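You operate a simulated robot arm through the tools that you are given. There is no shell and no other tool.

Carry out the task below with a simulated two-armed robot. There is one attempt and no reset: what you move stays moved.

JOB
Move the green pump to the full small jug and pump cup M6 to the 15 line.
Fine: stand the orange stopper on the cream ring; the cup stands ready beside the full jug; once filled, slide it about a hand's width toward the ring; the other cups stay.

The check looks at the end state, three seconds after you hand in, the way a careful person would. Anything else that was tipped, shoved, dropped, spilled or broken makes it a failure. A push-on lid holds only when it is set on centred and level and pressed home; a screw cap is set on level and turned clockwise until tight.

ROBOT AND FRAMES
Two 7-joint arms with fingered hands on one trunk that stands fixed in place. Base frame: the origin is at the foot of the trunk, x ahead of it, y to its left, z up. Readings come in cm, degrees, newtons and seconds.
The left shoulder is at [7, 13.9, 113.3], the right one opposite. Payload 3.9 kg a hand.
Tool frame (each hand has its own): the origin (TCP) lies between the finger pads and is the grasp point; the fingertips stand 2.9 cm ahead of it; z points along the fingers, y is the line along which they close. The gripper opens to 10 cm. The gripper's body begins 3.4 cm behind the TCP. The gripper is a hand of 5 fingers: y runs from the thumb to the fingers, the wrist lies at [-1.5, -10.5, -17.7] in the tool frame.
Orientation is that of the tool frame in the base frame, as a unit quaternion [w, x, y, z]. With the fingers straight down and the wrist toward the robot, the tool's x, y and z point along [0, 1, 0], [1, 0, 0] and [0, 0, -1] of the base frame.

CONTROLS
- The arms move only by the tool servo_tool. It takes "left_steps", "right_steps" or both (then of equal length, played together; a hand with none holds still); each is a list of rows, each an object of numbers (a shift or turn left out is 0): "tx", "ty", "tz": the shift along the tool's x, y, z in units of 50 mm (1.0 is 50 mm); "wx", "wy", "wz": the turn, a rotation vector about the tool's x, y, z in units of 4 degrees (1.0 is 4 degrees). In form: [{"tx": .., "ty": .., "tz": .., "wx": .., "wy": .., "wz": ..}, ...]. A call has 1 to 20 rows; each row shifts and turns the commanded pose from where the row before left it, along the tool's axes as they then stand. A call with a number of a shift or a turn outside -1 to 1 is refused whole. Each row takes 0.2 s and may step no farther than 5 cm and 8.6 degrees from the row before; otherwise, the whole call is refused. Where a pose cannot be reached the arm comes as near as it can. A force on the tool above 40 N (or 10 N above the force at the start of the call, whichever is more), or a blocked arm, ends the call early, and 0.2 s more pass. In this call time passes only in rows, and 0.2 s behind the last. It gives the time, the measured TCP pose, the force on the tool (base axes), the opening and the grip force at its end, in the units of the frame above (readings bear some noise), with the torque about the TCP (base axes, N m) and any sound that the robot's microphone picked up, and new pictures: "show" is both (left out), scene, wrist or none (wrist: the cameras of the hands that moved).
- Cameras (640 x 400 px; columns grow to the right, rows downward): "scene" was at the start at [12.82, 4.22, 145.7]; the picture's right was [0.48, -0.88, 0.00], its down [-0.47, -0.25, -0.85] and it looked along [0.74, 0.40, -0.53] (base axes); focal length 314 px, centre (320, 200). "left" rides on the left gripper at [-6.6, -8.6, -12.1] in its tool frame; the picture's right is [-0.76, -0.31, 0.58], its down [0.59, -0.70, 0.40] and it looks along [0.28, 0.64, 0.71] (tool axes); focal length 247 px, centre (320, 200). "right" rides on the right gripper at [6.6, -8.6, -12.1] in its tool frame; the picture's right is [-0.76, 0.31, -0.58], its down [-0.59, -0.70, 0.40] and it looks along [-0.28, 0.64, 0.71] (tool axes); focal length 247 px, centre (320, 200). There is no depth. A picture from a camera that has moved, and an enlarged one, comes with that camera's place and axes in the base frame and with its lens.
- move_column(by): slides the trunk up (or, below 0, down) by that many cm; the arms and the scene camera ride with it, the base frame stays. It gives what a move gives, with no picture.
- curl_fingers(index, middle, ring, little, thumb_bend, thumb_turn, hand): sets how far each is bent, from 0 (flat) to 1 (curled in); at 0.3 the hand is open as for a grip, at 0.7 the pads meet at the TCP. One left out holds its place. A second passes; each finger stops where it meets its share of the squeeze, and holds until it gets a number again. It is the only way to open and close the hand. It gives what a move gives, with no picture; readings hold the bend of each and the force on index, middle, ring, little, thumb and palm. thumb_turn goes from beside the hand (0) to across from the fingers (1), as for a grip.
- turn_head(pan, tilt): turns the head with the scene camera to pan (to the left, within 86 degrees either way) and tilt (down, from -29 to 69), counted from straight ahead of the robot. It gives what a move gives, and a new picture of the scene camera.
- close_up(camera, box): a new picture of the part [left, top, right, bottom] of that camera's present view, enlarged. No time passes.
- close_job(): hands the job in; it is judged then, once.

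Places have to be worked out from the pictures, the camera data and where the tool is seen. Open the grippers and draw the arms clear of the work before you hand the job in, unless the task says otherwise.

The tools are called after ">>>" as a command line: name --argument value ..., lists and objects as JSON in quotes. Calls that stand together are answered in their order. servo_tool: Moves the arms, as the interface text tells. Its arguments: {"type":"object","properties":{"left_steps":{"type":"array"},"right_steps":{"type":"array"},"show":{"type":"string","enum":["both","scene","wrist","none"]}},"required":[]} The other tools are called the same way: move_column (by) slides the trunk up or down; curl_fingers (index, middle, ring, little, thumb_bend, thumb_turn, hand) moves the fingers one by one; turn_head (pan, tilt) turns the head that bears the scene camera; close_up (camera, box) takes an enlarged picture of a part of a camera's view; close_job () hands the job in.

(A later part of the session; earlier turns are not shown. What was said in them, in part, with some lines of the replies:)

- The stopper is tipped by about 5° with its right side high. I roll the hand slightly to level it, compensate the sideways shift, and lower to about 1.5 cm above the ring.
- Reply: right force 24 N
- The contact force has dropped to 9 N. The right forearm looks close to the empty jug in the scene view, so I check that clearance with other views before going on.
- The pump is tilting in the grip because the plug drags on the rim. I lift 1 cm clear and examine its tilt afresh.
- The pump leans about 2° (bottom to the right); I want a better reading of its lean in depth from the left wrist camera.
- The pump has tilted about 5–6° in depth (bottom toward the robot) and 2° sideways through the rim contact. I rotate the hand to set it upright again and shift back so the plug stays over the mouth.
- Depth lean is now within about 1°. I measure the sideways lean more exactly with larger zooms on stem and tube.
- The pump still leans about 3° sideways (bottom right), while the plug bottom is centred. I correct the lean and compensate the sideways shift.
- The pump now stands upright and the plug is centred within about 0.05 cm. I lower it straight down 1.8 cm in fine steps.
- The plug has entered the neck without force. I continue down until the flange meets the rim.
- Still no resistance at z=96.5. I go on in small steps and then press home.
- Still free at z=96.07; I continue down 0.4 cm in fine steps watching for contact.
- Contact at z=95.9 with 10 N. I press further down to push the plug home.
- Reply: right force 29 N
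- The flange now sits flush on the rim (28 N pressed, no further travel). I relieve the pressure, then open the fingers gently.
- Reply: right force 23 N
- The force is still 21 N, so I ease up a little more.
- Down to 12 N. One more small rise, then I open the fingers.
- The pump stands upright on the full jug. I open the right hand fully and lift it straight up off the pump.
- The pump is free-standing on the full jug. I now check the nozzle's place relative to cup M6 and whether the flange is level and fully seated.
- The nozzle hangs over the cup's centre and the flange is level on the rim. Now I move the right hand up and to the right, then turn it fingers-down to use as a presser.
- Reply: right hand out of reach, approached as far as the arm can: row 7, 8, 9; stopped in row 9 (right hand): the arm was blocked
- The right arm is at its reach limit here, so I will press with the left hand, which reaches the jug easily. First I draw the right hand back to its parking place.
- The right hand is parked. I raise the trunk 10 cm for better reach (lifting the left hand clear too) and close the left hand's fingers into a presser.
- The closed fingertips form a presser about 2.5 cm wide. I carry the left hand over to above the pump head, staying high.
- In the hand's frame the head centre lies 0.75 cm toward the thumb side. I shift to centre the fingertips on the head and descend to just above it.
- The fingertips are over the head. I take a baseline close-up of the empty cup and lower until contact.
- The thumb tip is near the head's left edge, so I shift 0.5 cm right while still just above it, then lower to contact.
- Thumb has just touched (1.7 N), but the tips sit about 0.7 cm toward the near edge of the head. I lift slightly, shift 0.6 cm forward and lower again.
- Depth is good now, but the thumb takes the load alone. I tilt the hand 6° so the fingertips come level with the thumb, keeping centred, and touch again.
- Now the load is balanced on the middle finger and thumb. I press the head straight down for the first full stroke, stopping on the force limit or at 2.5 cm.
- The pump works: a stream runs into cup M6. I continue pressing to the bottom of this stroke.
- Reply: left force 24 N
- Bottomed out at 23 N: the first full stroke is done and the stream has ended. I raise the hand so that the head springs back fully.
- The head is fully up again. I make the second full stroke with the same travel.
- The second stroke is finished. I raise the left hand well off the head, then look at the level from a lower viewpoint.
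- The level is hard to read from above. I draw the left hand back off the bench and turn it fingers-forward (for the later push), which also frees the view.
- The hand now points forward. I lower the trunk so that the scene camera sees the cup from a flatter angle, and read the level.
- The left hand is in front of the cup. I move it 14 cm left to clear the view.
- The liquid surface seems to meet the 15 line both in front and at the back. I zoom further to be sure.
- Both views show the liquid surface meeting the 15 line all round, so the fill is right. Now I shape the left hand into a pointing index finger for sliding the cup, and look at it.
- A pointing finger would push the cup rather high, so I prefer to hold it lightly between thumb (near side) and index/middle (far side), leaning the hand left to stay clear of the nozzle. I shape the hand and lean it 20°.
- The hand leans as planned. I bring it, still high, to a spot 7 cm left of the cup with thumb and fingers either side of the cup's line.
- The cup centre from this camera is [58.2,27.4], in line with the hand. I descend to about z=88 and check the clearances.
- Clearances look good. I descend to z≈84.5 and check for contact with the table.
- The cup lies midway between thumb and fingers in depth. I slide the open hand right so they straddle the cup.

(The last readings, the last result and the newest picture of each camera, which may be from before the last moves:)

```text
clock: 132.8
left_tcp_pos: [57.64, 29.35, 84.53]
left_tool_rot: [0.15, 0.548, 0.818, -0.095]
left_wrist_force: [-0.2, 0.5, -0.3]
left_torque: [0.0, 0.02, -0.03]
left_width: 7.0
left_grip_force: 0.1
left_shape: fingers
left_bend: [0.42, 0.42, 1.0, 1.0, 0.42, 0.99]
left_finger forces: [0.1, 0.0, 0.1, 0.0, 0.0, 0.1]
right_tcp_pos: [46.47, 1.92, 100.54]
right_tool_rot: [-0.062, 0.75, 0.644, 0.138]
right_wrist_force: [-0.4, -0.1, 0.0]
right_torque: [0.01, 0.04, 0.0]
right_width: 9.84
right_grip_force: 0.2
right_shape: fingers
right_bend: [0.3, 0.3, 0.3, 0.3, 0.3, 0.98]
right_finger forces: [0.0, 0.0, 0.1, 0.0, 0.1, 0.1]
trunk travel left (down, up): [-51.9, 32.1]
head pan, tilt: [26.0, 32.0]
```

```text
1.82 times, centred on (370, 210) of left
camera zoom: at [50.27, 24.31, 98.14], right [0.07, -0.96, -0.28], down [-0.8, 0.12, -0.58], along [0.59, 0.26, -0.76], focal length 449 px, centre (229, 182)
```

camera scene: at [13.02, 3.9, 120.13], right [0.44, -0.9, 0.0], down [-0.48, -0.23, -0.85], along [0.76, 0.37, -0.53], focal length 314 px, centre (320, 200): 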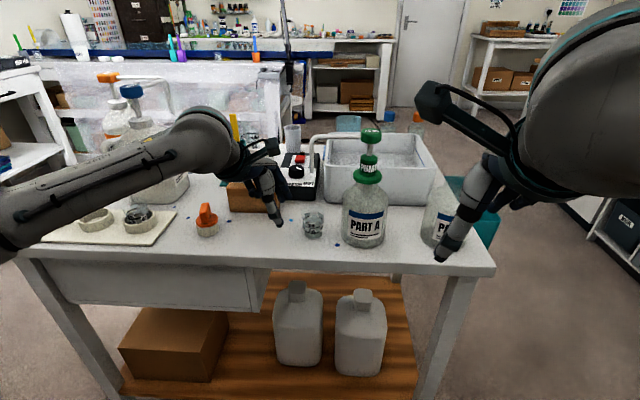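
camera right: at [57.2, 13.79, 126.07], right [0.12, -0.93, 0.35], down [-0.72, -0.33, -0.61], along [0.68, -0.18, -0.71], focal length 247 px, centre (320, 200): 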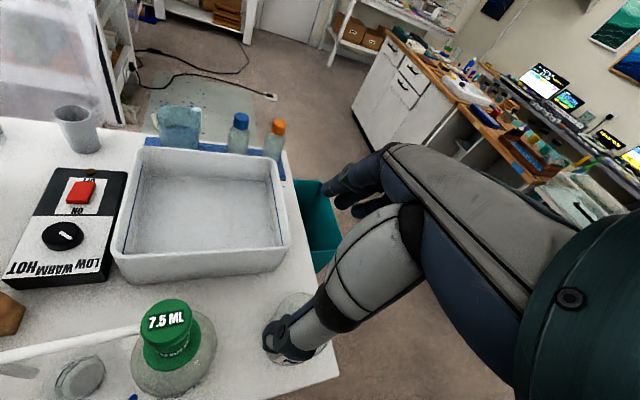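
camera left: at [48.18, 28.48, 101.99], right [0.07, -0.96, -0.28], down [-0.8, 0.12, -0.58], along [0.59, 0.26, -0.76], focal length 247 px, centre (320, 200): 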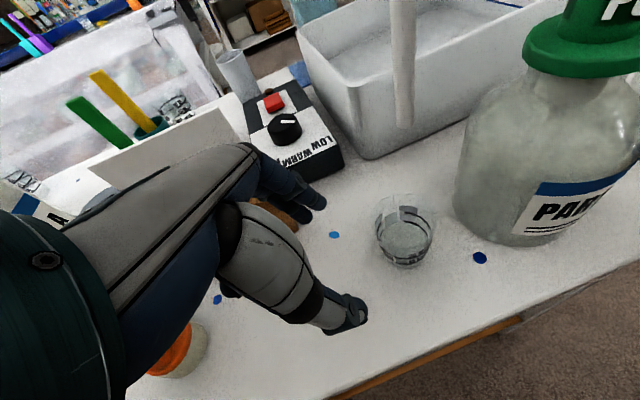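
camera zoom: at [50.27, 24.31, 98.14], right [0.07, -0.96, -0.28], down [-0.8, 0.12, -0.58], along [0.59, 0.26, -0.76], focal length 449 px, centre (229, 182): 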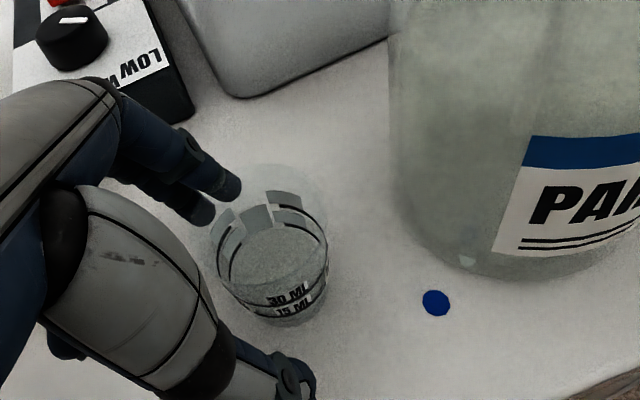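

The cup is nearly centred between thumb and fingers; it needs 1.7 cm more to the right. I move there and close lightly.

>>> servo_tool --left_steps '[{"tx": -0.11, "tz": 0.04, "ty": 0.01}, {"tx": -0.11, "tz": 0.04, "ty": 0.01}, {"tx": -0.1, "tz": 0.037, "ty": 0.01}]' --show "none"

>>> curl_fingers --hand "left" --index 0.49 --middle 0.49 --thumb_bend 0.49

>>> close_up --camera "scene" --box '[250, 160, 350, 260]'

>>> close_up --camera "left" --box '[260, 100, 480, 320]'

```text
clock: 133.6
left_tcp_pos: [58.52, 27.82, 84.6]
left_tool_rot: [0.15, 0.548, 0.817, -0.094]
left_wrist_force: [0.5, 0.0, 0.1]
left_torque: [-0.01, -0.02, 0.03]
left_width: 7.01
left_grip_force: 0.0
left_shape: fingers
left_bend: [0.42, 0.42, 1.0, 1.0, 0.42, 0.99]
left_finger forces: [0.0, 0.0, 0.0, 0.0, 0.0, 0.0]
right_tcp_pos: [46.55, 1.84, 100.55]
right_tool_rot: [-0.063, 0.75, 0.644, 0.139]
right_wrist_force: [0.0, 0.2, 0.7]
right_torque: [-0.01, 0.01, 0.03]
right_width: 9.87
right_grip_force: 0.0
right_shape: fingers
right_bend: [0.3, 0.3, 0.3, 0.3, 0.3, 0.98]
right_finger forces: [0.0, 0.1, 0.1, 0.0, 0.0, 0.0]
trunk travel left (down, up): [-51.9, 32.1]
head pan, tilt: [26.0, 32.0]
```

```text
clock: 134.6
left_tcp_pos: [58.32, 27.92, 84.6]
left_tool_rot: [0.15, 0.549, 0.817, -0.095]
left_wrist_force: [0.6, -0.3, 0.3]
left_torque: [0.0, 0.02, 0.0]
left_width: 5.29
left_grip_force: 0.0
left_shape: fingers
left_bend: [0.49, 0.49, 1.0, 1.0, 0.49, 1.0]
left_finger forces: [0.0, 0.0, 0.1, 0.1, 0.0, 0.0]
right_tcp_pos: [46.4, 1.92, 100.57]
right_tool_rot: [-0.063, 0.75, 0.644, 0.139]
right_wrist_force: [-0.1, 0.1, 0.7]
right_torque: [0.01, 0.02, 0.01]
right_width: 9.84
right_grip_force: 0.1
right_shape: fingers
right_bend: [0.3, 0.3, 0.3, 0.3, 0.3, 0.98]
right_finger forces: [0.1, 0.1, 0.0, 0.0, 0.0, 0.1]
trunk travel left (down, up): [-51.9, 32.1]
head pan, tilt: [26.0, 32.0]
```

```text
4.00 times, centred on (300, 210) of scene
camera zoom: at [13.01, 3.88, 120.13], right [0.44, -0.9, 0.0], down [-0.48, -0.23, -0.85], along [0.76, 0.37, -0.53], focal length 1256 px, centre (400, 160)
```

zoom: 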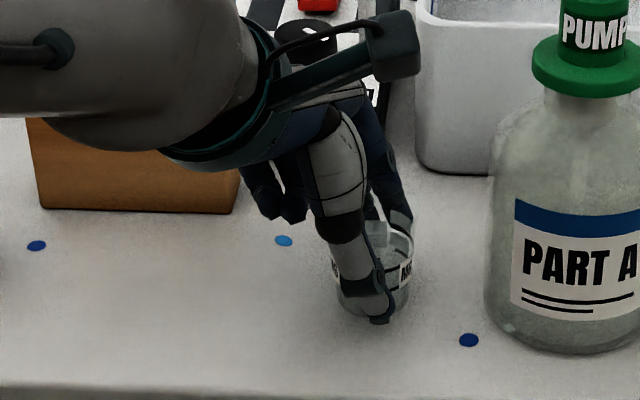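

```text
1.82 times, centred on (370, 210) of left
camera zoom: at [51.0, 22.74, 98.12], right [0.07, -0.96, -0.28], down [-0.8, 0.12, -0.58], along [0.59, 0.26, -0.76], focal length 449 px, centre (229, 182)
```

zoom: 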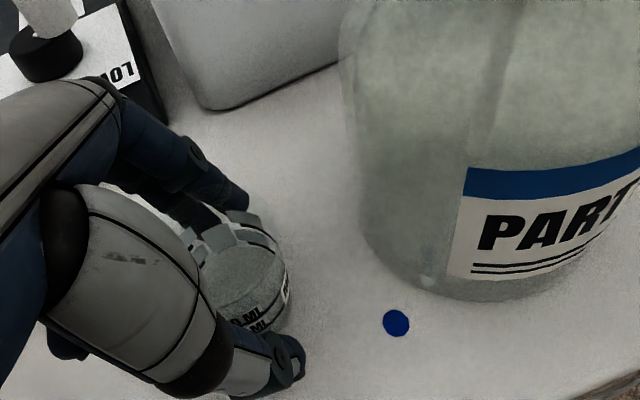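

No contact yet at 0.49. I close further in small steps until thumb and fingers just touch the cup.

>>> curl_fingers --hand "left" --index 0.53 --middle 0.53 --thumb_bend 0.53

>>> close_up --camera "left" --box '[260, 100, 480, 320]'

```text
clock: 135.6
left_tcp_pos: [58.36, 27.8, 84.45]
left_tool_rot: [0.15, 0.548, 0.817, -0.094]
left_wrist_force: [1.0, 0.8, 0.3]
left_torque: [0.04, 0.01, 0.02]
left_width: 4.31
left_grip_force: 0.1
left_shape: fingers
left_bend: [0.53, 0.53, 1.0, 1.0, 0.53, 1.0]
left_finger forces: [0.1, 0.1, 0.0, 0.1, 0.0, 0.0]
right_tcp_pos: [46.49, 1.87, 100.51]
right_tool_rot: [-0.062, 0.75, 0.644, 0.139]
right_wrist_force: [-0.5, -0.1, -0.4]
right_torque: [-0.01, -0.02, -0.03]
right_width: 9.85
right_grip_force: 0.0
right_shape: fingers
right_bend: [0.3, 0.3, 0.3, 0.3, 0.3, 0.98]
right_finger forces: [0.1, 0.0, 0.0, 0.0, 0.0, 0.0]
trunk travel left (down, up): [-51.9, 32.1]
head pan, tilt: [26.0, 32.0]
```

```text
1.82 times, centred on (370, 210) of left
camera zoom: at [51.0, 22.74, 98.12], right [0.07, -0.96, -0.28], down [-0.8, 0.12, -0.58], along [0.59, 0.26, -0.76], focal length 449 px, centre (229, 182)
```

zoom: 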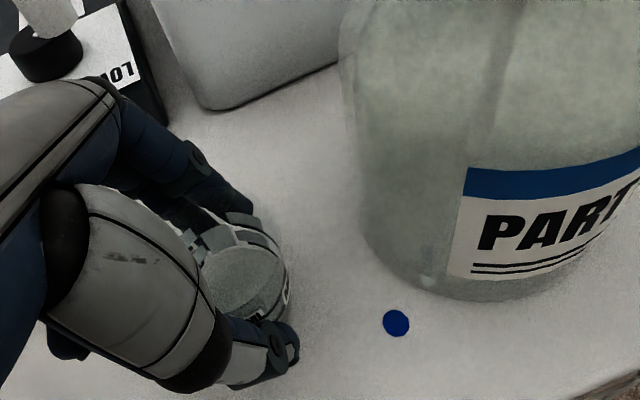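

Still no contact force; I close a little more.

>>> curl_fingers --hand "left" --index 0.56 --middle 0.56 --thumb_bend 0.56

>>> close_up --camera "left" --box '[300, 160, 440, 300]'

>>> close_up --camera "scene" --box '[290, 190, 350, 250]'

```text
clock: 136.6
left_tcp_pos: [58.36, 27.81, 84.42]
left_tool_rot: [0.149, 0.548, 0.818, -0.095]
left_wrist_force: [0.0, 0.8, -0.3]
left_torque: [0.04, 0.03, -0.02]
left_width: 3.75
left_grip_force: 0.9
left_shape: fingers
left_bend: [0.55, 0.55, 1.0, 1.0, 0.55, 1.0]
left_finger forces: [0.6, 0.4, 0.1, 0.0, 1.1, 0.0]
right_tcp_pos: [46.47, 1.9, 100.6]
right_tool_rot: [-0.063, 0.75, 0.644, 0.139]
right_wrist_force: [-0.3, 0.3, 0.4]
right_torque: [0.01, -0.01, -0.01]
right_width: 9.86
right_grip_force: 0.2
right_shape: fingers
right_bend: [0.3, 0.3, 0.3, 0.3, 0.3, 0.98]
right_finger forces: [0.0, 0.1, 0.1, 0.1, 0.1, 0.1]
trunk travel left (down, up): [-51.9, 32.1]
head pan, tilt: [26.0, 32.0]
```

```text
2.86 times, centred on (370, 230) of left
camera zoom: at [51.0, 22.74, 98.12], right [0.07, -0.96, -0.28], down [-0.8, 0.12, -0.58], along [0.59, 0.26, -0.76], focal length 706 px, centre (177, 114)
```

zoom: 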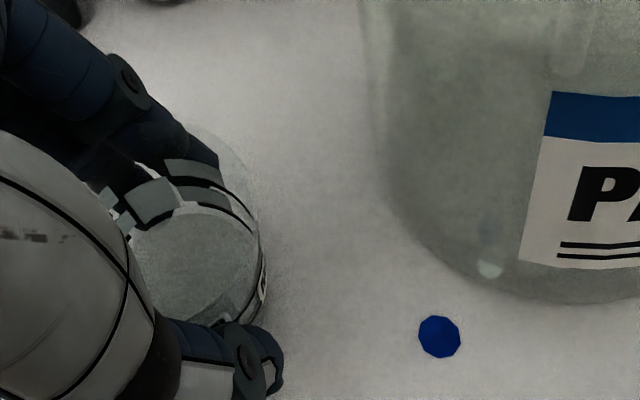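

```text
6.67 times, centred on (320, 220) of scene
camera zoom: at [13.01, 3.88, 120.13], right [0.44, -0.9, 0.0], down [-0.48, -0.23, -0.85], along [0.76, 0.37, -0.53], focal length 2094 px, centre (320, 67)
```

zoom: 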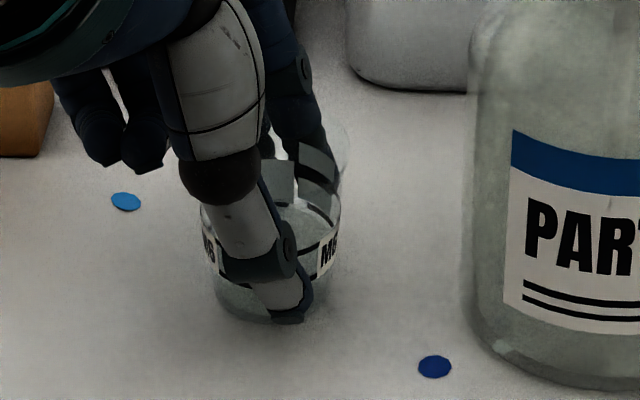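

Thumb and fingers touch the cup (about 1 N each side). I firm the grip slightly and begin sliding it left along the table, slowly.

>>> curl_fingers --hand "left" --index 0.585 --middle 0.585 --thumb_bend 0.585

>>> servo_tool --left_steps '[{"tx": 0.04, "tz": -0.015}, {"tx": 0.06, "tz": -0.0223}, {"tx": 0.06, "tz": -0.0223}, {"tx": 0.06, "tz": -0.0223}]' --show "none"

>>> close_up --camera "scene" --box '[280, 180, 350, 250]'

>>> close_up --camera "left" --box '[300, 160, 440, 300]'

```text
clock: 137.6
left_tcp_pos: [58.49, 27.94, 84.59]
left_tool_rot: [0.15, 0.548, 0.817, -0.095]
left_wrist_force: [0.5, 0.7, -0.4]
left_torque: [-0.02, 0.0, -0.01]
left_width: 3.66
left_grip_force: 3.2
left_shape: fingers
left_bend: [0.57, 0.57, 1.0, 1.0, 0.56, 1.0]
left_finger forces: [2.0, 1.2, 0.0, 0.0, 3.1, 0.1]
right_tcp_pos: [46.55, 1.93, 100.6]
right_tool_rot: [-0.063, 0.75, 0.644, 0.138]
right_wrist_force: [-0.8, -1.0, 0.4]
right_torque: [-0.07, 0.04, 0.03]
right_width: 9.87
right_grip_force: 0.1
right_shape: fingers
right_bend: [0.3, 0.3, 0.3, 0.3, 0.3, 0.98]
right_finger forces: [0.0, 0.0, 0.1, 0.0, 0.0, 0.0]
trunk travel left (down, up): [-51.9, 32.1]
head pan, tilt: [26.0, 32.0]
```

```text
clock: 138.6
left_tcp_pos: [57.93, 28.93, 84.51]
left_tool_rot: [0.149, 0.548, 0.817, -0.097]
left_wrist_force: [-0.3, 0.3, -0.3]
left_torque: [0.01, -0.02, -0.01]
left_width: 3.62
left_grip_force: 3.3
left_shape: fingers
left_bend: [0.57, 0.57, 1.0, 1.0, 0.56, 1.0]
left_finger forces: [1.9, 1.3, 0.0, 0.0, 3.0, 0.0]
right_tcp_pos: [46.48, 1.94, 100.52]
right_tool_rot: [-0.063, 0.75, 0.644, 0.138]
right_wrist_force: [-0.3, 0.4, 0.5]
right_torque: [0.01, 0.02, 0.02]
right_width: 9.87
right_grip_force: 0.1
right_shape: fingers
right_bend: [0.3, 0.3, 0.3, 0.3, 0.3, 0.98]
right_finger forces: [0.0, 0.0, 0.0, 0.0, 0.2, 0.0]
trunk travel left (down, up): [-51.9, 32.1]
head pan, tilt: [26.0, 32.0]
```

```text
5.71 times, centred on (315, 215) of scene
camera zoom: at [13.01, 3.92, 120.13], right [0.44, -0.9, 0.0], down [-0.48, -0.23, -0.85], along [0.76, 0.37, -0.53], focal length 1794 px, centre (349, 114)
```

zoom: 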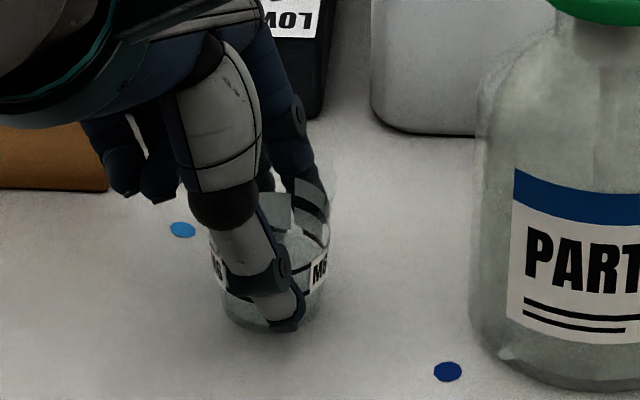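

```text
2.86 times, centred on (370, 230) of left
camera zoom: at [50.54, 23.96, 98.14], right [0.07, -0.96, -0.28], down [-0.8, 0.12, -0.58], along [0.59, 0.26, -0.76], focal length 706 px, centre (177, 114)
```

zoom: 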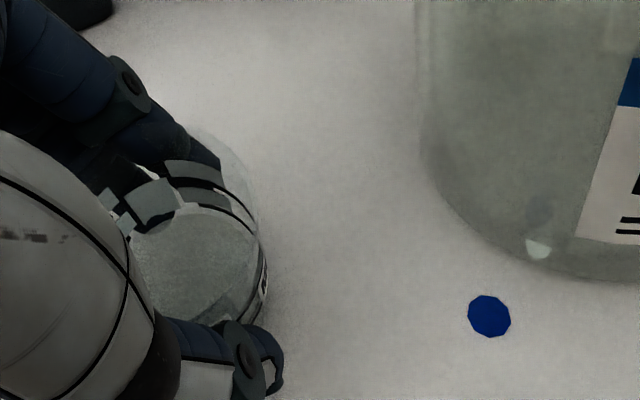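

The cup follows upright with the hand. I continue sliding it left in two stages.

>>> servo_tool --left_steps '[{"tx": 0.07, "tz": -0.026}, {"tx": 0.08, "tz": -0.0298}, {"tx": 0.08, "tz": -0.0298}, {"tx": 0.08, "tz": -0.0298}, {"tx": 0.08, "tz": -0.0298}, {"tx": 0.08, "tz": -0.0298}, {"tx": 0.08, "tz": -0.0298}, {"tx": 0.08, "tz": -0.0298}, {"tx": 0.07, "tz": -0.026}]' --show "scene"

>>> close_up --camera "scene" --box '[230, 160, 350, 260]'

>>> close_up --camera "left" --box '[240, 100, 480, 320]'

```text
clock: 140.6
left_tcp_pos: [56.58, 32.5, 84.63]
left_tool_rot: [0.15, 0.548, 0.818, -0.095]
left_wrist_force: [0.4, -0.3, -0.6]
left_torque: [-0.03, 0.0, -0.02]
left_width: 3.65
left_grip_force: 2.8
left_shape: fingers
left_bend: [0.57, 0.57, 1.0, 1.0, 0.56, 1.0]
left_finger forces: [1.8, 1.2, 0.0, 0.0, 3.2, 0.1]
right_tcp_pos: [46.49, 1.9, 100.43]
right_tool_rot: [-0.063, 0.749, 0.645, 0.139]
right_wrist_force: [0.2, 0.4, -0.3]
right_torque: [-0.02, -0.03, 0.01]
right_width: 9.85
right_grip_force: 0.1
right_shape: fingers
right_bend: [0.3, 0.3, 0.3, 0.3, 0.3, 0.98]
right_finger forces: [0.1, 0.0, 0.0, 0.1, 0.0, 0.1]
trunk travel left (down, up): [-51.9, 32.1]
head pan, tilt: [26.0, 32.0]
camera scene: at [13.01, 3.88, 120.13], right [0.44, -0.9, 0.0], down [-0.48, -0.23, -0.85], along [0.76, 0.37, -0.53], focal length 314 px, centre (320, 200)
```

scene: 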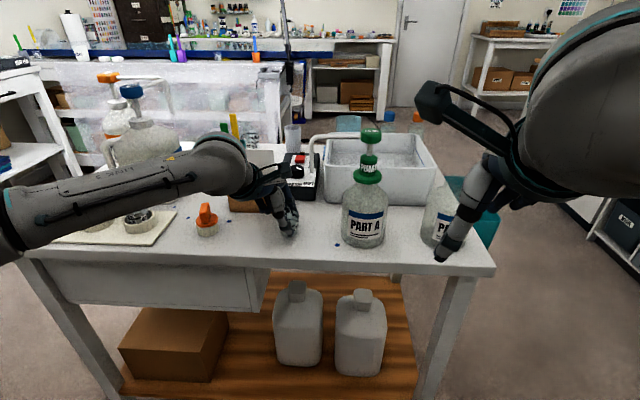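

```text
4.00 times, centred on (290, 210) of scene
camera zoom: at [13.01, 3.88, 120.13], right [0.44, -0.9, 0.0], down [-0.48, -0.23, -0.85], along [0.76, 0.37, -0.53], focal length 1256 px, centre (440, 160)
```

zoom: 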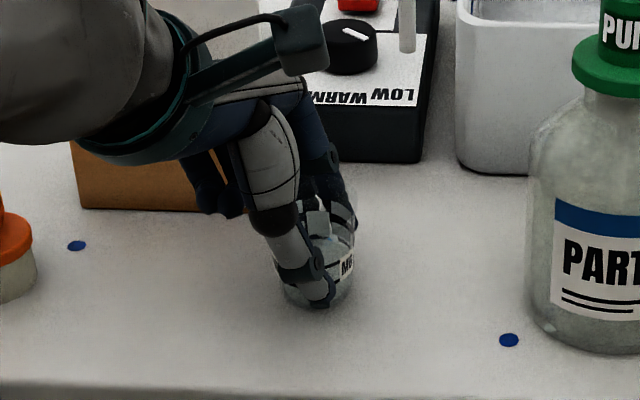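

```text
1.82 times, centred on (360, 210) of left
camera zoom: at [49.18, 27.32, 98.18], right [0.07, -0.96, -0.28], down [-0.8, 0.12, -0.58], along [0.59, 0.26, -0.76], focal length 449 px, centre (247, 182)
```

zoom: 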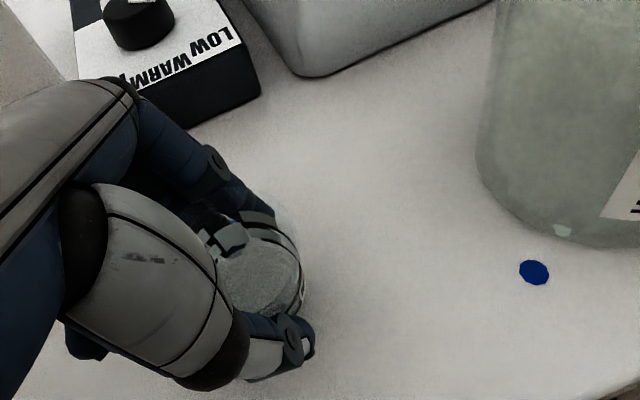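

Moved 4.9 cm so far, cup upright and liquid still. I continue another 4 cm.

>>> servo_tool --left_steps '[{"tx": 0.07, "tz": -0.026}, {"tx": 0.08, "tz": -0.0298}, {"tx": 0.08, "tz": -0.0298}, {"tx": 0.08, "tz": -0.0298}, {"tx": 0.08, "tz": -0.0298}, {"tx": 0.08, "tz": -0.0298}, {"tx": 0.08, "tz": -0.0298}, {"tx": 0.08, "tz": -0.0298}, {"tx": 0.07, "tz": -0.026}, {"tx": 0.05, "tz": -0.0186}]' --show "scene"

>>> close_up --camera "scene" --box '[190, 150, 330, 260]'

>>> close_up --camera "left" --box '[240, 100, 480, 320]'

```text
clock: 142.8
left_tcp_pos: [55.01, 36.12, 84.46]
left_tool_rot: [0.149, 0.548, 0.818, -0.094]
left_wrist_force: [-0.1, 0.0, 0.9]
left_torque: [0.02, -0.02, 0.03]
left_width: 3.62
left_grip_force: 3.1
left_shape: fingers
left_bend: [0.57, 0.57, 1.0, 1.0, 0.56, 1.0]
left_finger forces: [1.9, 1.2, 0.1, 0.0, 3.1, 0.0]
right_tcp_pos: [46.47, 1.78, 100.62]
right_tool_rot: [-0.063, 0.75, 0.644, 0.14]
right_wrist_force: [-0.5, 0.3, -0.7]
right_torque: [0.01, 0.03, -0.01]
right_width: 9.84
right_grip_force: 0.1
right_shape: fingers
right_bend: [0.3, 0.3, 0.3, 0.3, 0.3, 0.98]
right_finger forces: [0.0, 0.1, 0.1, 0.1, 0.0, 0.0]
trunk travel left (down, up): [-51.9, 32.1]
head pan, tilt: [26.0, 32.0]
camera scene: at [13.01, 3.88, 120.13], right [0.44, -0.9, 0.0], down [-0.48, -0.23, -0.85], along [0.76, 0.37, -0.53], focal length 314 px, centre (320, 200)
```

scene: 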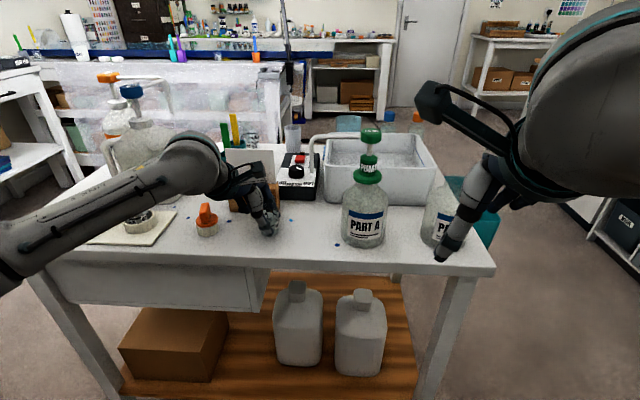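

```text
3.64 times, centred on (260, 205) of scene
camera zoom: at [13.01, 3.88, 120.13], right [0.44, -0.9, 0.0], down [-0.48, -0.23, -0.85], along [0.76, 0.37, -0.53], focal length 1142 px, centre (538, 182)
```

zoom: 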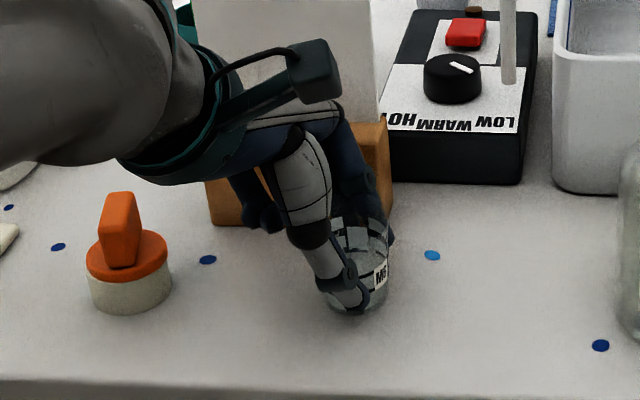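

```text
1.82 times, centred on (360, 210) of left
camera zoom: at [47.65, 31.05, 98.11], right [0.07, -0.96, -0.28], down [-0.8, 0.12, -0.58], along [0.59, 0.26, -0.76], focal length 449 px, centre (247, 182)
```

zoom: 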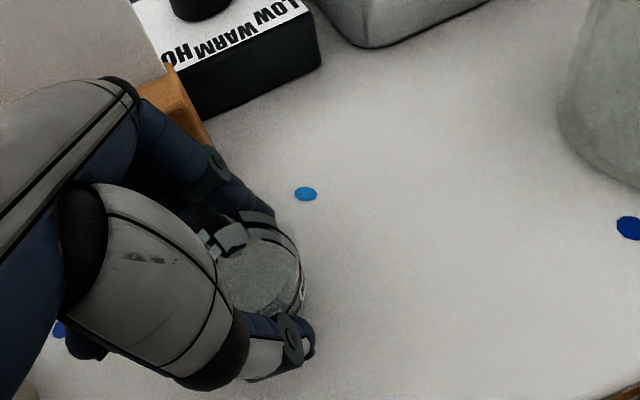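

The cup has moved about 9 cm toward the ring, upright. I open the fingers gently.

>>> curl_fingers --hand "left" --index 0.53 --middle 0.53 --thumb_bend 0.52

>>> curl_fingers --hand "left" --index 0.46 --middle 0.46 --thumb_bend 0.44

>>> close_up --camera "left" --box '[240, 100, 480, 320]'

>>> close_up --camera "scene" --box '[190, 150, 330, 260]'

```text
clock: 143.8
left_tcp_pos: [55.01, 36.05, 84.61]
left_tool_rot: [0.149, 0.547, 0.818, -0.096]
left_wrist_force: [-0.1, 0.3, 0.4]
left_torque: [0.01, 0.01, -0.01]
left_width: 4.34
left_grip_force: 0.0
left_shape: fingers
left_bend: [0.53, 0.53, 1.0, 1.0, 0.52, 1.0]
left_finger forces: [0.1, 0.0, 0.0, 0.0, 0.1, 0.1]
right_tcp_pos: [46.52, 1.96, 100.61]
right_tool_rot: [-0.063, 0.75, 0.643, 0.138]
right_wrist_force: [-0.1, 1.2, 1.0]
right_torque: [-0.01, 0.01, -0.02]
right_width: 9.86
right_grip_force: 0.0
right_shape: fingers
right_bend: [0.3, 0.3, 0.3, 0.3, 0.3, 0.98]
right_finger forces: [0.0, 0.0, 0.1, 0.1, 0.0, 0.0]
trunk travel left (down, up): [-51.9, 32.1]
head pan, tilt: [26.0, 32.0]
```

```text
clock: 144.8
left_tcp_pos: [54.91, 36.09, 84.47]
left_tool_rot: [0.149, 0.548, 0.817, -0.096]
left_wrist_force: [0.1, -1.0, 0.1]
left_torque: [0.0, 0.01, 0.02]
left_width: 6.21
left_grip_force: 0.0
left_shape: fingers
left_bend: [0.46, 0.46, 1.0, 1.0, 0.44, 0.99]
left_finger forces: [0.0, 0.0, 0.1, 0.1, 0.0, 0.0]
right_tcp_pos: [46.47, 2.01, 100.64]
right_tool_rot: [-0.062, 0.749, 0.644, 0.139]
right_wrist_force: [-0.1, -1.0, 0.5]
right_torque: [-0.01, -0.01, 0.01]
right_width: 9.84
right_grip_force: 0.1
right_shape: fingers
right_bend: [0.3, 0.3, 0.3, 0.3, 0.3, 0.98]
right_finger forces: [0.0, 0.0, 0.0, 0.1, 0.0, 0.0]
trunk travel left (down, up): [-51.9, 32.1]
head pan, tilt: [26.0, 32.0]
```

```text
1.82 times, centred on (360, 210) of left
camera zoom: at [47.65, 31.04, 98.11], right [0.07, -0.96, -0.28], down [-0.8, 0.12, -0.58], along [0.59, 0.26, -0.76], focal length 449 px, centre (247, 182)
```

zoom: 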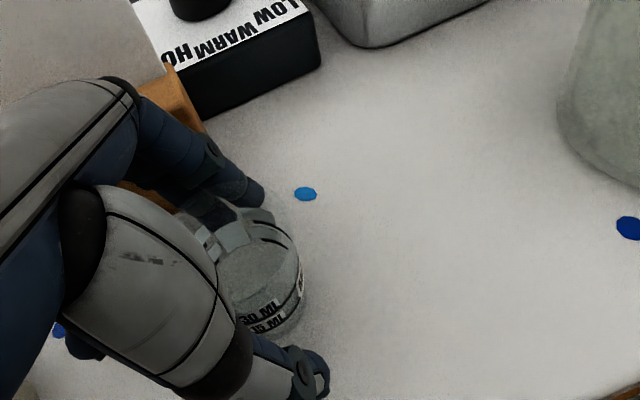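

```text
3.64 times, centred on (260, 205) of scene
camera zoom: at [13.01, 3.88, 120.13], right [0.44, -0.9, 0.0], down [-0.48, -0.23, -0.85], along [0.76, 0.37, -0.53], focal length 1142 px, centre (538, 182)
```

zoom: 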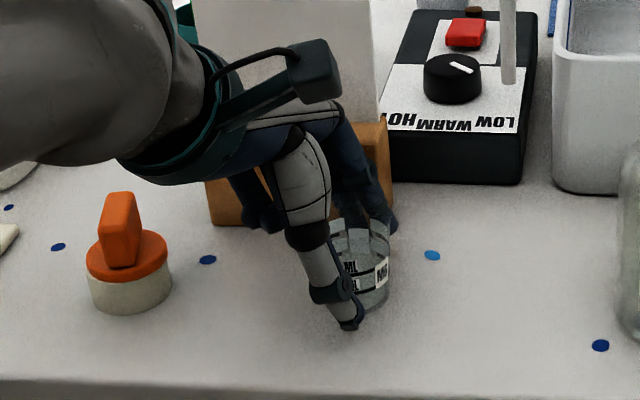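

The fingers are clear of the cup. I raise the hand straight up.

>>> servo_tool --left_steps '[{"tx": -0.035, "tz": -0.0936}, {"tx": -0.035, "tz": -0.0936}, {"tx": -0.05, "tz": -0.14}, {"tx": -0.07, "tz": -0.187}, {"tx": -0.07, "tz": -0.187}, {"tx": -0.1, "tz": -0.28}, {"tx": -0.1, "tz": -0.28}, {"tx": -0.14, "tz": -0.374}, {"tx": -0.14, "tz": -0.374}, {"tx": -0.14, "tz": -0.374}]' --show "both"

>>> close_up --camera "scene" --box '[190, 150, 330, 260]'

```text
clock: 147.0
left_tcp_pos: [54.74, 36.07, 97.31]
left_tool_rot: [0.15, 0.548, 0.817, -0.095]
left_wrist_force: [0.3, 0.1, -0.5]
left_torque: [0.02, 0.02, 0.0]
left_width: 6.21
left_grip_force: 0.0
left_shape: fingers
left_bend: [0.46, 0.46, 1.0, 1.0, 0.44, 0.99]
left_finger forces: [0.0, 0.0, 0.0, 0.1, 0.0, 0.0]
right_tcp_pos: [46.38, 1.84, 100.56]
right_tool_rot: [-0.063, 0.75, 0.644, 0.139]
right_wrist_force: [0.4, 0.0, 0.2]
right_torque: [-0.02, 0.0, -0.03]
right_width: 9.87
right_grip_force: 0.1
right_shape: fingers
right_bend: [0.3, 0.3, 0.3, 0.3, 0.3, 0.98]
right_finger forces: [0.0, 0.0, 0.1, 0.0, 0.1, 0.0]
trunk travel left (down, up): [-51.9, 32.1]
head pan, tilt: [26.0, 32.0]
camera scene: at [12.99, 3.84, 120.13], right [0.44, -0.9, 0.0], down [-0.48, -0.23, -0.85], along [0.76, 0.37, -0.53], focal length 314 px, centre (320, 200)
camera left: at [47.42, 30.93, 110.88], right [0.06, -0.96, -0.28], down [-0.8, 0.12, -0.58], along [0.59, 0.26, -0.76], focal length 247 px, centre (320, 200)
```

scene: 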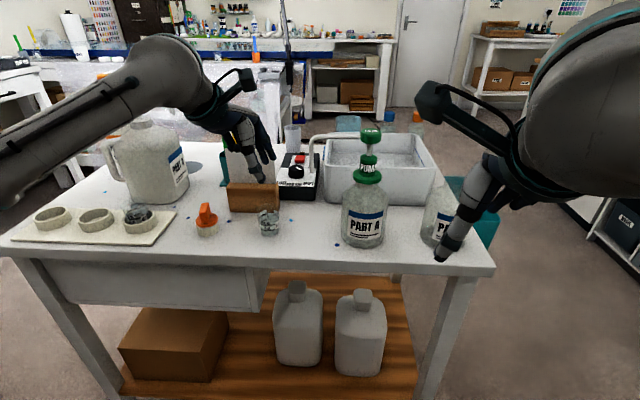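
left: 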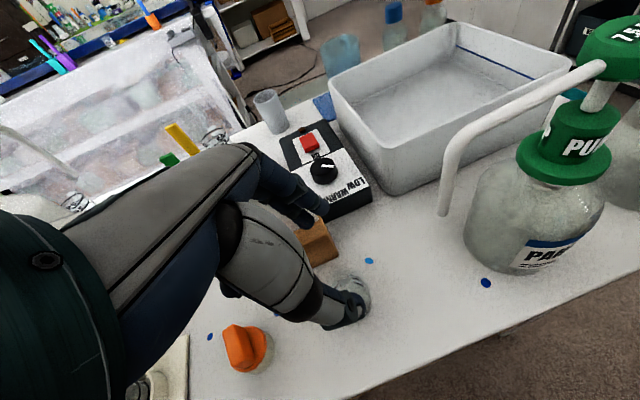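

```text
3.64 times, centred on (260, 205) of scene
camera zoom: at [12.99, 3.84, 120.13], right [0.44, -0.9, 0.0], down [-0.48, -0.23, -0.85], along [0.76, 0.37, -0.53], focal length 1142 px, centre (538, 182)
```

zoom: 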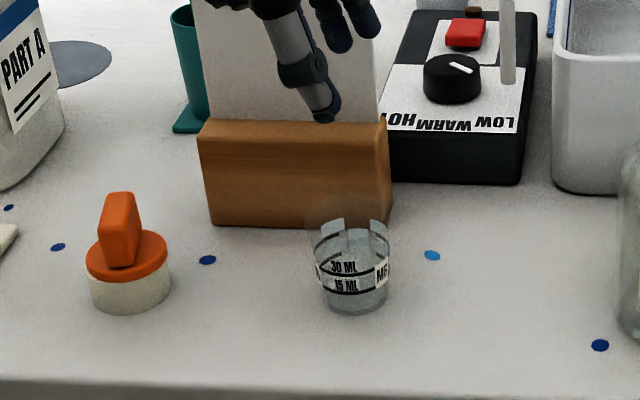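

The cup stands upright 9 cm nearer the ring. I draw the left hand back off the bench and open it.

>>> servo_tool --left_steps '[{"tz": -0.2}, {"ty": -0.3, "tz": -0.1}, {"ty": -0.4}, {"ty": -0.4}, {"ty": -0.4}, {"ty": -0.4}, {"ty": -0.4}, {"ty": -0.4}, {"ty": -0.3}]' --show "none"

>>> curl_fingers --hand "left" --index 0.3 --middle 0.3 --ring 0.3 --little 0.3 --thumb_bend 0.3

>>> turn_head --pan 26 --tilt 32

>>> close_up --camera "scene" --box '[250, 195, 300, 245]'

>>> close_up --camera "scene" --box '[320, 110, 420, 260]'

```text
clock: 149.0
left_tcp_pos: [40.74, 31.0, 98.62]
left_tool_rot: [0.15, 0.548, 0.817, -0.095]
left_wrist_force: [-0.5, 0.0, 0.1]
left_torque: [0.03, 0.01, 0.02]
left_width: 6.22
left_grip_force: 0.0
left_shape: fingers
left_bend: [0.46, 0.46, 1.0, 1.0, 0.44, 0.99]
left_finger forces: [0.0, 0.2, 0.1, 0.0, 0.0, 0.0]
right_tcp_pos: [46.54, 1.9, 100.56]
right_tool_rot: [-0.063, 0.749, 0.645, 0.138]
right_wrist_force: [-0.1, -0.1, 0.0]
right_torque: [-0.01, 0.02, 0.0]
right_width: 9.84
right_grip_force: 0.0
right_shape: fingers
right_bend: [0.3, 0.3, 0.3, 0.3, 0.3, 0.98]
right_finger forces: [0.0, 0.0, 0.0, 0.0, 0.0, 0.0]
trunk travel left (down, up): [-51.9, 32.1]
head pan, tilt: [26.0, 32.0]
```

```text
clock: 150.0
left_tcp_pos: [40.87, 31.0, 98.55]
left_tool_rot: [0.149, 0.548, 0.817, -0.096]
left_wrist_force: [0.3, -0.3, -0.4]
left_torque: [0.0, -0.02, -0.04]
left_width: 9.84
left_grip_force: 0.0
left_shape: fingers
left_bend: [0.3, 0.3, 0.3, 0.3, 0.3, 0.98]
left_finger forces: [0.0, 0.0, 0.0, 0.0, 0.0, 0.1]
right_tcp_pos: [46.59, 1.89, 100.48]
right_tool_rot: [-0.061, 0.75, 0.644, 0.138]
right_wrist_force: [-0.5, -0.5, -0.3]
right_torque: [0.02, -0.01, 0.0]
right_width: 9.84
right_grip_force: 0.0
right_shape: fingers
right_bend: [0.3, 0.3, 0.3, 0.3, 0.3, 0.98]
right_finger forces: [0.1, 0.0, 0.0, 0.0, 0.1, 0.0]
trunk travel left (down, up): [-51.9, 32.1]
head pan, tilt: [26.0, 32.0]
```

```text
clock: 150.6
left_tcp_pos: [40.84, 30.97, 98.58]
left_tool_rot: [0.15, 0.547, 0.818, -0.095]
left_wrist_force: [1.1, 0.5, -0.1]
left_torque: [-0.01, 0.05, -0.01]
left_width: 9.83
left_grip_force: 0.2
left_shape: fingers
left_bend: [0.3, 0.3, 0.3, 0.3, 0.3, 0.98]
left_finger forces: [0.0, 0.0, 0.0, 0.0, 0.0, 0.0]
right_tcp_pos: [46.41, 1.81, 100.51]
right_tool_rot: [-0.063, 0.75, 0.644, 0.138]
right_wrist_force: [-0.8, 0.0, 0.2]
right_torque: [0.04, 0.0, 0.0]
right_width: 9.83
right_grip_force: 0.1
right_shape: fingers
right_bend: [0.3, 0.3, 0.3, 0.3, 0.3, 0.98]
right_finger forces: [0.0, 0.0, 0.0, 0.0, 0.0, 0.1]
trunk travel left (down, up): [-51.9, 32.1]
head pan, tilt: [26.0, 32.0]
camera scene: at [13.01, 3.88, 120.13], right [0.44, -0.9, 0.0], down [-0.48, -0.23, -0.85], along [0.76, 0.37, -0.53], focal length 314 px, centre (320, 200)
```

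scene: 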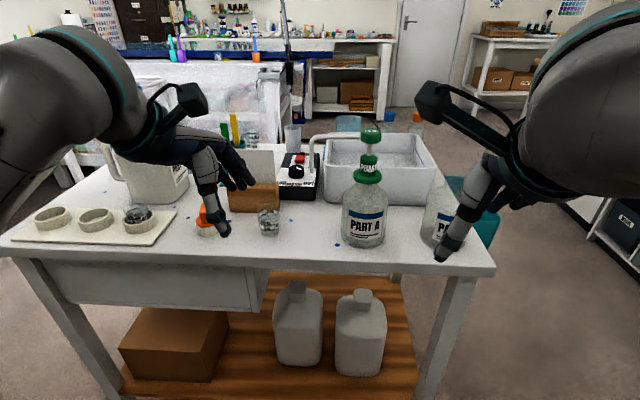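

```text
8.00 times, centred on (275, 220) of scene
camera zoom: at [13.01, 3.88, 120.13], right [0.44, -0.9, 0.0], down [-0.48, -0.23, -0.85], along [0.76, 0.37, -0.53], focal length 2512 px, centre (680, 40)
```

zoom: 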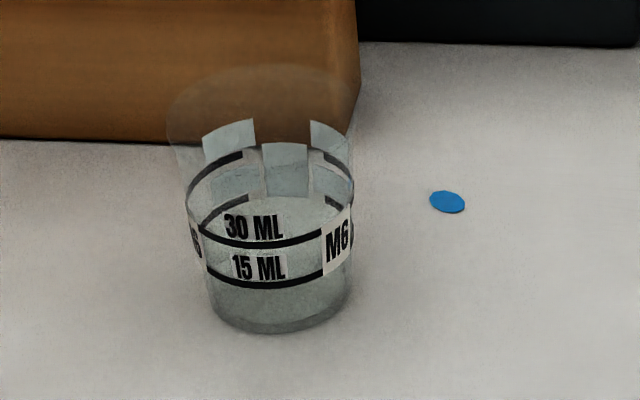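

```text
2.67 times, centred on (370, 185) of scene
camera zoom: at [13.01, 3.88, 120.13], right [0.44, -0.9, 0.0], down [-0.48, -0.23, -0.85], along [0.76, 0.37, -0.53], focal length 837 px, centre (187, 240)
```

zoom: 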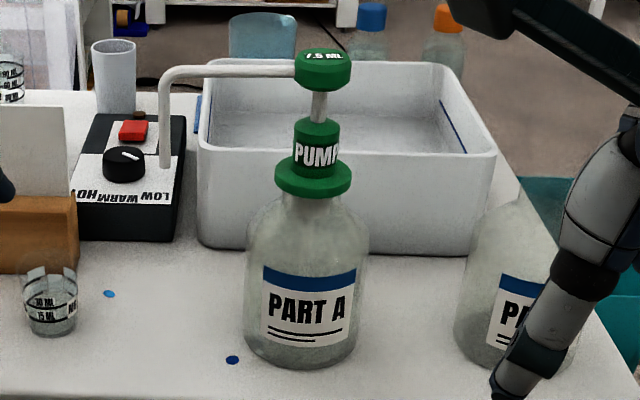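

Everything looks in place. I draw both arms further back and up, then lower the trunk to read the level from a flatter angle as a last check.

>>> servo_tool --left_steps '[{"ty": -0.2, "tx": -0.06, "tz": -0.16}, {"ty": -0.2, "tx": -0.06, "tz": -0.16}, {"ty": -0.2, "tx": -0.06, "tz": -0.16}, {"ty": -0.2, "tx": -0.06, "tz": -0.16}, {"ty": -0.2, "tx": -0.06, "tz": -0.16}, {"ty": -0.2, "tx": -0.06, "tz": -0.16}, {"ty": -0.2, "tx": -0.06, "tz": -0.16}]' --right_steps '[{"ty": -0.15, "tz": -0.1}, {"ty": -0.15, "tz": -0.1}, {"ty": -0.15, "tz": -0.1}, {"ty": -0.15, "tz": -0.1}, {"ty": -0.15, "tz": -0.1}, {"ty": -0.15, "tz": -0.1}, {"ty": -0.15, "tz": -0.1}]' --show "scene"

>>> close_up --camera "left" --box '[300, 60, 560, 260]'

```text
clock: 152.2
left_tcp_pos: [34.07, 28.0, 104.51]
left_tool_rot: [0.15, 0.548, 0.817, -0.095]
left_wrist_force: [-0.9, 0.0, 0.5]
left_torque: [0.01, 0.01, 0.01]
left_width: 9.83
left_grip_force: 0.1
left_shape: fingers
left_bend: [0.3, 0.3, 0.3, 0.3, 0.3, 0.98]
left_finger forces: [0.1, 0.0, 0.0, 0.0, 0.0, 0.0]
right_tcp_pos: [40.87, 1.73, 103.42]
right_tool_rot: [-0.062, 0.749, 0.644, 0.139]
right_wrist_force: [0.2, -0.4, 0.0]
right_torque: [0.01, -0.03, 0.01]
right_width: 9.84
right_grip_force: 0.2
right_shape: fingers
right_bend: [0.3, 0.3, 0.3, 0.3, 0.3, 0.98]
right_finger forces: [0.1, 0.0, 0.1, 0.0, 0.0, 0.1]
trunk travel left (down, up): [-51.9, 32.1]
head pan, tilt: [26.0, 32.0]
camera scene: at [12.98, 3.84, 120.14], right [0.44, -0.9, 0.0], down [-0.48, -0.23, -0.85], along [0.76, 0.37, -0.53], focal length 314 px, centre (320, 200)
```

scene: 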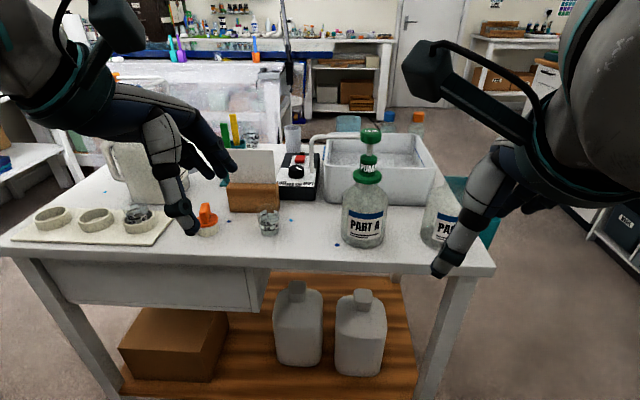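

```text
2.00 times, centred on (430, 160) of left
camera zoom: at [26.8, 22.99, 118.13], right [0.07, -0.96, -0.28], down [-0.8, 0.12, -0.58], along [0.59, 0.26, -0.76], focal length 494 px, centre (100, 280)
```

zoom: 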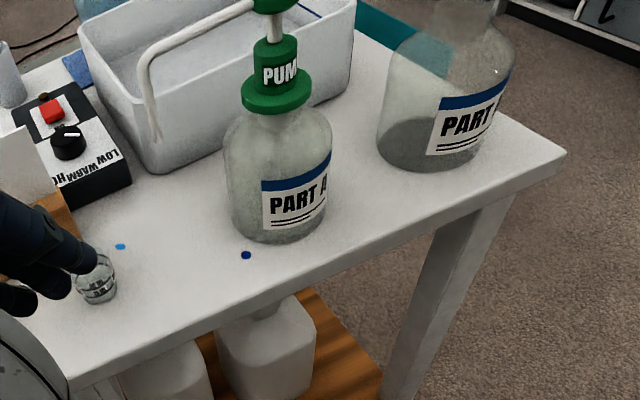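

Both arms are clear of the bench. I lower the trunk 16 cm to see the cup nearly from the side.

>>> move_column --by -16

>>> turn_head --pan 32 --tilt 22

```text
clock: 154.0
left_tcp_pos: [34.25, 28.11, 88.54]
left_tool_rot: [0.15, 0.548, 0.817, -0.094]
left_wrist_force: [0.0, -0.1, -0.7]
left_torque: [-0.01, 0.02, 0.04]
left_width: 9.84
left_grip_force: 0.0
left_shape: fingers
left_bend: [0.3, 0.3, 0.3, 0.3, 0.3, 0.98]
left_finger forces: [0.0, 0.1, 0.0, 0.0, 0.0, 0.0]
right_tcp_pos: [40.94, 1.85, 87.51]
right_tool_rot: [-0.063, 0.75, 0.644, 0.138]
right_wrist_force: [-1.2, 0.6, 0.1]
right_torque: [-0.02, -0.03, -0.01]
right_width: 9.84
right_grip_force: 0.0
right_shape: fingers
right_bend: [0.3, 0.3, 0.3, 0.3, 0.3, 0.98]
right_finger forces: [0.0, 0.1, 0.0, 0.0, 0.1, 0.0]
trunk travel left (down, up): [-35.9, 48.1]
head pan, tilt: [26.0, 32.0]
```

```text
clock: 154.8
left_tcp_pos: [34.24, 28.17, 88.47]
left_tool_rot: [0.149, 0.547, 0.818, -0.095]
left_wrist_force: [-0.1, -0.1, 0.2]
left_torque: [0.01, 0.0, 0.01]
left_width: 9.84
left_grip_force: 0.0
left_shape: fingers
left_bend: [0.3, 0.3, 0.3, 0.3, 0.3, 0.98]
left_finger forces: [0.0, 0.0, 0.1, 0.1, 0.1, 0.0]
right_tcp_pos: [40.98, 1.87, 87.48]
right_tool_rot: [-0.062, 0.75, 0.643, 0.139]
right_wrist_force: [0.0, -0.3, -0.6]
right_torque: [0.0, -0.01, 0.0]
right_width: 9.87
right_grip_force: 0.1
right_shape: fingers
right_bend: [0.3, 0.3, 0.3, 0.3, 0.3, 0.98]
right_finger forces: [0.0, 0.1, 0.0, 0.0, 0.1, 0.0]
trunk travel left (down, up): [-35.9, 48.1]
head pan, tilt: [32.0, 22.0]
camera scene: at [12.83, 4.86, 105.72], right [0.53, -0.85, 0.0], down [-0.32, -0.2, -0.93], along [0.79, 0.49, -0.38], focal length 314 px, centre (320, 200)
```

scene: 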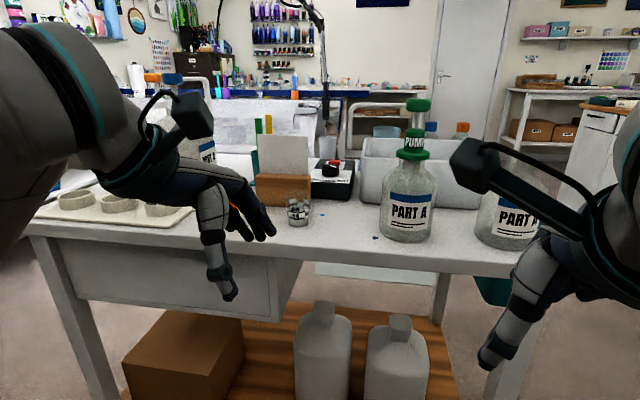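

From this flatter angle I zoom on the cup's level and on the pump's seating.

>>> close_up --camera "scene" --box '[282, 190, 316, 230]'

>>> close_up --camera "scene" --box '[370, 90, 450, 250]'

>>> close_up --camera "scene" --box '[385, 135, 445, 190]'

```text
10.00 times, centred on (299, 210) of scene
camera zoom: at [12.83, 4.86, 105.72], right [0.53, -0.85, 0.0], down [-0.32, -0.2, -0.93], along [0.79, 0.49, -0.38], focal length 3140 px, centre (530, 100)
```

zoom: 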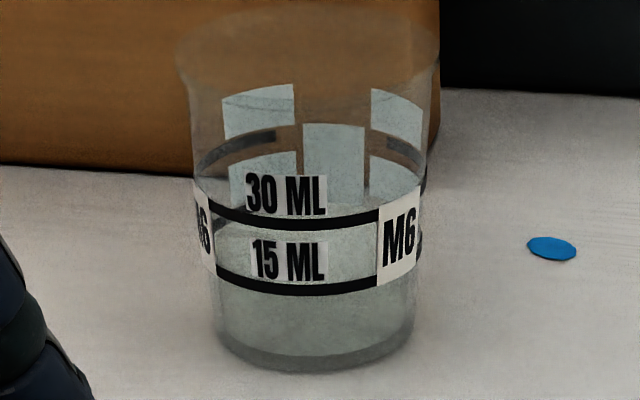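

```text
2.50 times, centred on (410, 170) of scene
camera zoom: at [12.83, 4.86, 105.72], right [0.53, -0.85, 0.0], down [-0.32, -0.2, -0.93], along [0.79, 0.49, -0.38], focal length 785 px, centre (95, 275)
```

zoom: 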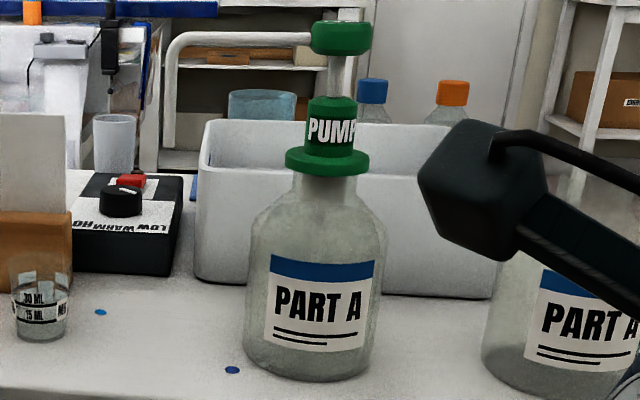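

```text
7.27 times, centred on (415, 162) of scene
camera zoom: at [12.83, 4.86, 105.72], right [0.53, -0.85, 0.0], down [-0.32, -0.2, -0.93], along [0.79, 0.49, -0.38], focal length 2284 px, centre (-371, 473)
```

zoom: 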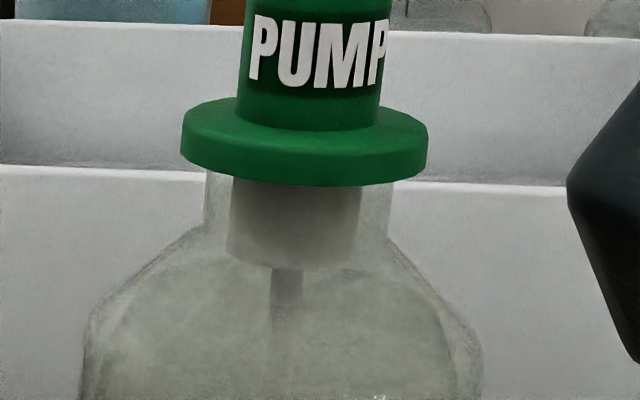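

The flange sits flush on the neck and the liquid meets the 15 line. I raise the trunk again for a last overall look at the ring and the other cups.

>>> move_column --by 20

>>> turn_head --pan 32 --tilt 36

>>> close_up --camera "scene" --box '[60, 160, 340, 300]'

```text
clock: 156.9
left_tcp_pos: [34.29, 28.09, 108.48]
left_tool_rot: [0.149, 0.548, 0.817, -0.096]
left_wrist_force: [0.1, 0.1, 0.6]
left_torque: [0.03, 0.01, 0.0]
left_width: 9.85
left_grip_force: 0.0
left_shape: fingers
left_bend: [0.3, 0.3, 0.3, 0.3, 0.3, 0.98]
left_finger forces: [0.0, 0.0, 0.0, 0.1, 0.0, 0.0]
right_tcp_pos: [40.92, 1.78, 107.47]
right_tool_rot: [-0.063, 0.75, 0.644, 0.138]
right_wrist_force: [-0.6, -0.3, -0.6]
right_torque: [0.05, -0.03, -0.02]
right_width: 9.86
right_grip_force: 0.0
right_shape: fingers
right_bend: [0.3, 0.3, 0.3, 0.3, 0.3, 0.98]
right_finger forces: [0.1, 0.1, 0.0, 0.1, 0.1, 0.0]
trunk travel left (down, up): [-55.9, 28.1]
head pan, tilt: [32.0, 22.0]
```

```text
clock: 157.7
left_tcp_pos: [34.31, 28.03, 108.39]
left_tool_rot: [0.15, 0.548, 0.818, -0.095]
left_wrist_force: [0.3, 0.1, 1.1]
left_torque: [0.02, 0.01, -0.01]
left_width: 9.81
left_grip_force: 0.1
left_shape: fingers
left_bend: [0.3, 0.3, 0.3, 0.3, 0.3, 0.98]
left_finger forces: [0.0, 0.0, 0.0, 0.0, 0.1, 0.0]
right_tcp_pos: [40.89, 1.93, 107.45]
right_tool_rot: [-0.062, 0.75, 0.644, 0.139]
right_wrist_force: [0.3, 1.3, 0.1]
right_torque: [-0.03, -0.02, 0.01]
right_width: 9.86
right_grip_force: 0.0
right_shape: fingers
right_bend: [0.3, 0.3, 0.3, 0.3, 0.3, 0.98]
right_finger forces: [0.1, 0.0, 0.1, 0.0, 0.1, 0.0]
trunk travel left (down, up): [-55.9, 28.1]
head pan, tilt: [32.0, 36.0]
camera scene: at [12.38, 4.59, 123.52], right [0.53, -0.85, 0.0], down [-0.5, -0.31, -0.81], along [0.69, 0.43, -0.59], focal length 314 px, centre (320, 200)
```

scene: 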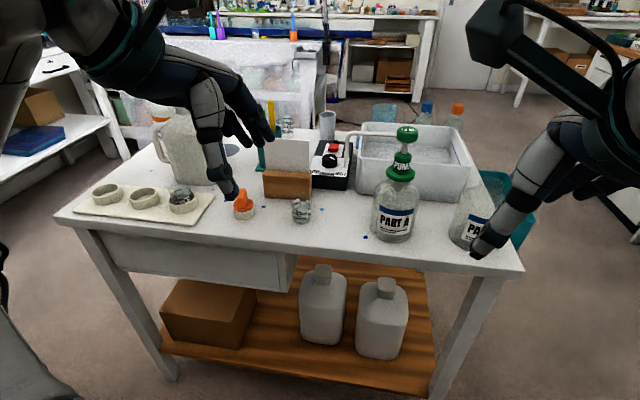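

```text
2.29 times, centred on (200, 230) of scene
camera zoom: at [12.38, 4.59, 123.52], right [0.53, -0.85, 0.0], down [-0.5, -0.31, -0.81], along [0.69, 0.43, -0.59], focal length 718 px, centre (594, 131)
```

zoom: 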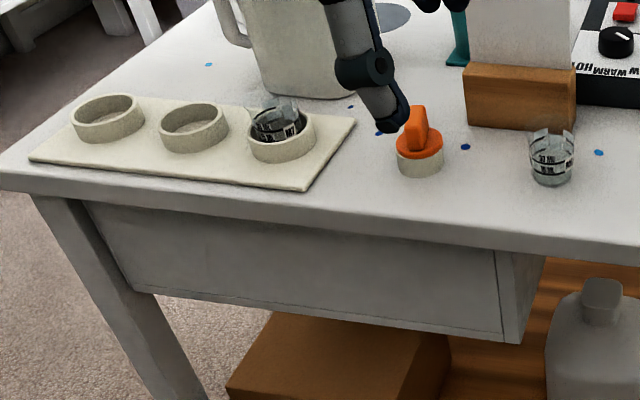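

The stopper stands on the cream ring, the pump is seated on the full jug, and M6 is filled to the 15 line and moved about 9 cm toward the ring. The other cups are untouched, and both hands are open and clear of the bench, so I hand the job in.

>>> close_job

```text
The job is handed in.
```

The job is handed in, and every part was in place at my last look; no verdict has come back yet.

- **Stopper:** the orange stopper stands level on the cream ring.
- **Pump:** the green pump sits flush and upright on the full small jug. I pressed the collar down with about 28 N, and the flange rests on the rim.
- **Cup M6:** it took two full 7.5 mL strokes. From several angles the liquid meets the 15 line.
- **Slide:** M6 was moved about 9 cm toward the ring. It stayed upright and nothing spilled.
- **Other things:** the other cups were not touched, and the jug the pump came from is standing where it was, now without a lid.

While fitting the pump, the plug first caught on the jug's rim and the pump tilted in the hand. I lifted it clear, set it upright and it then went in without force.

Both hands are open and clear of the bench.
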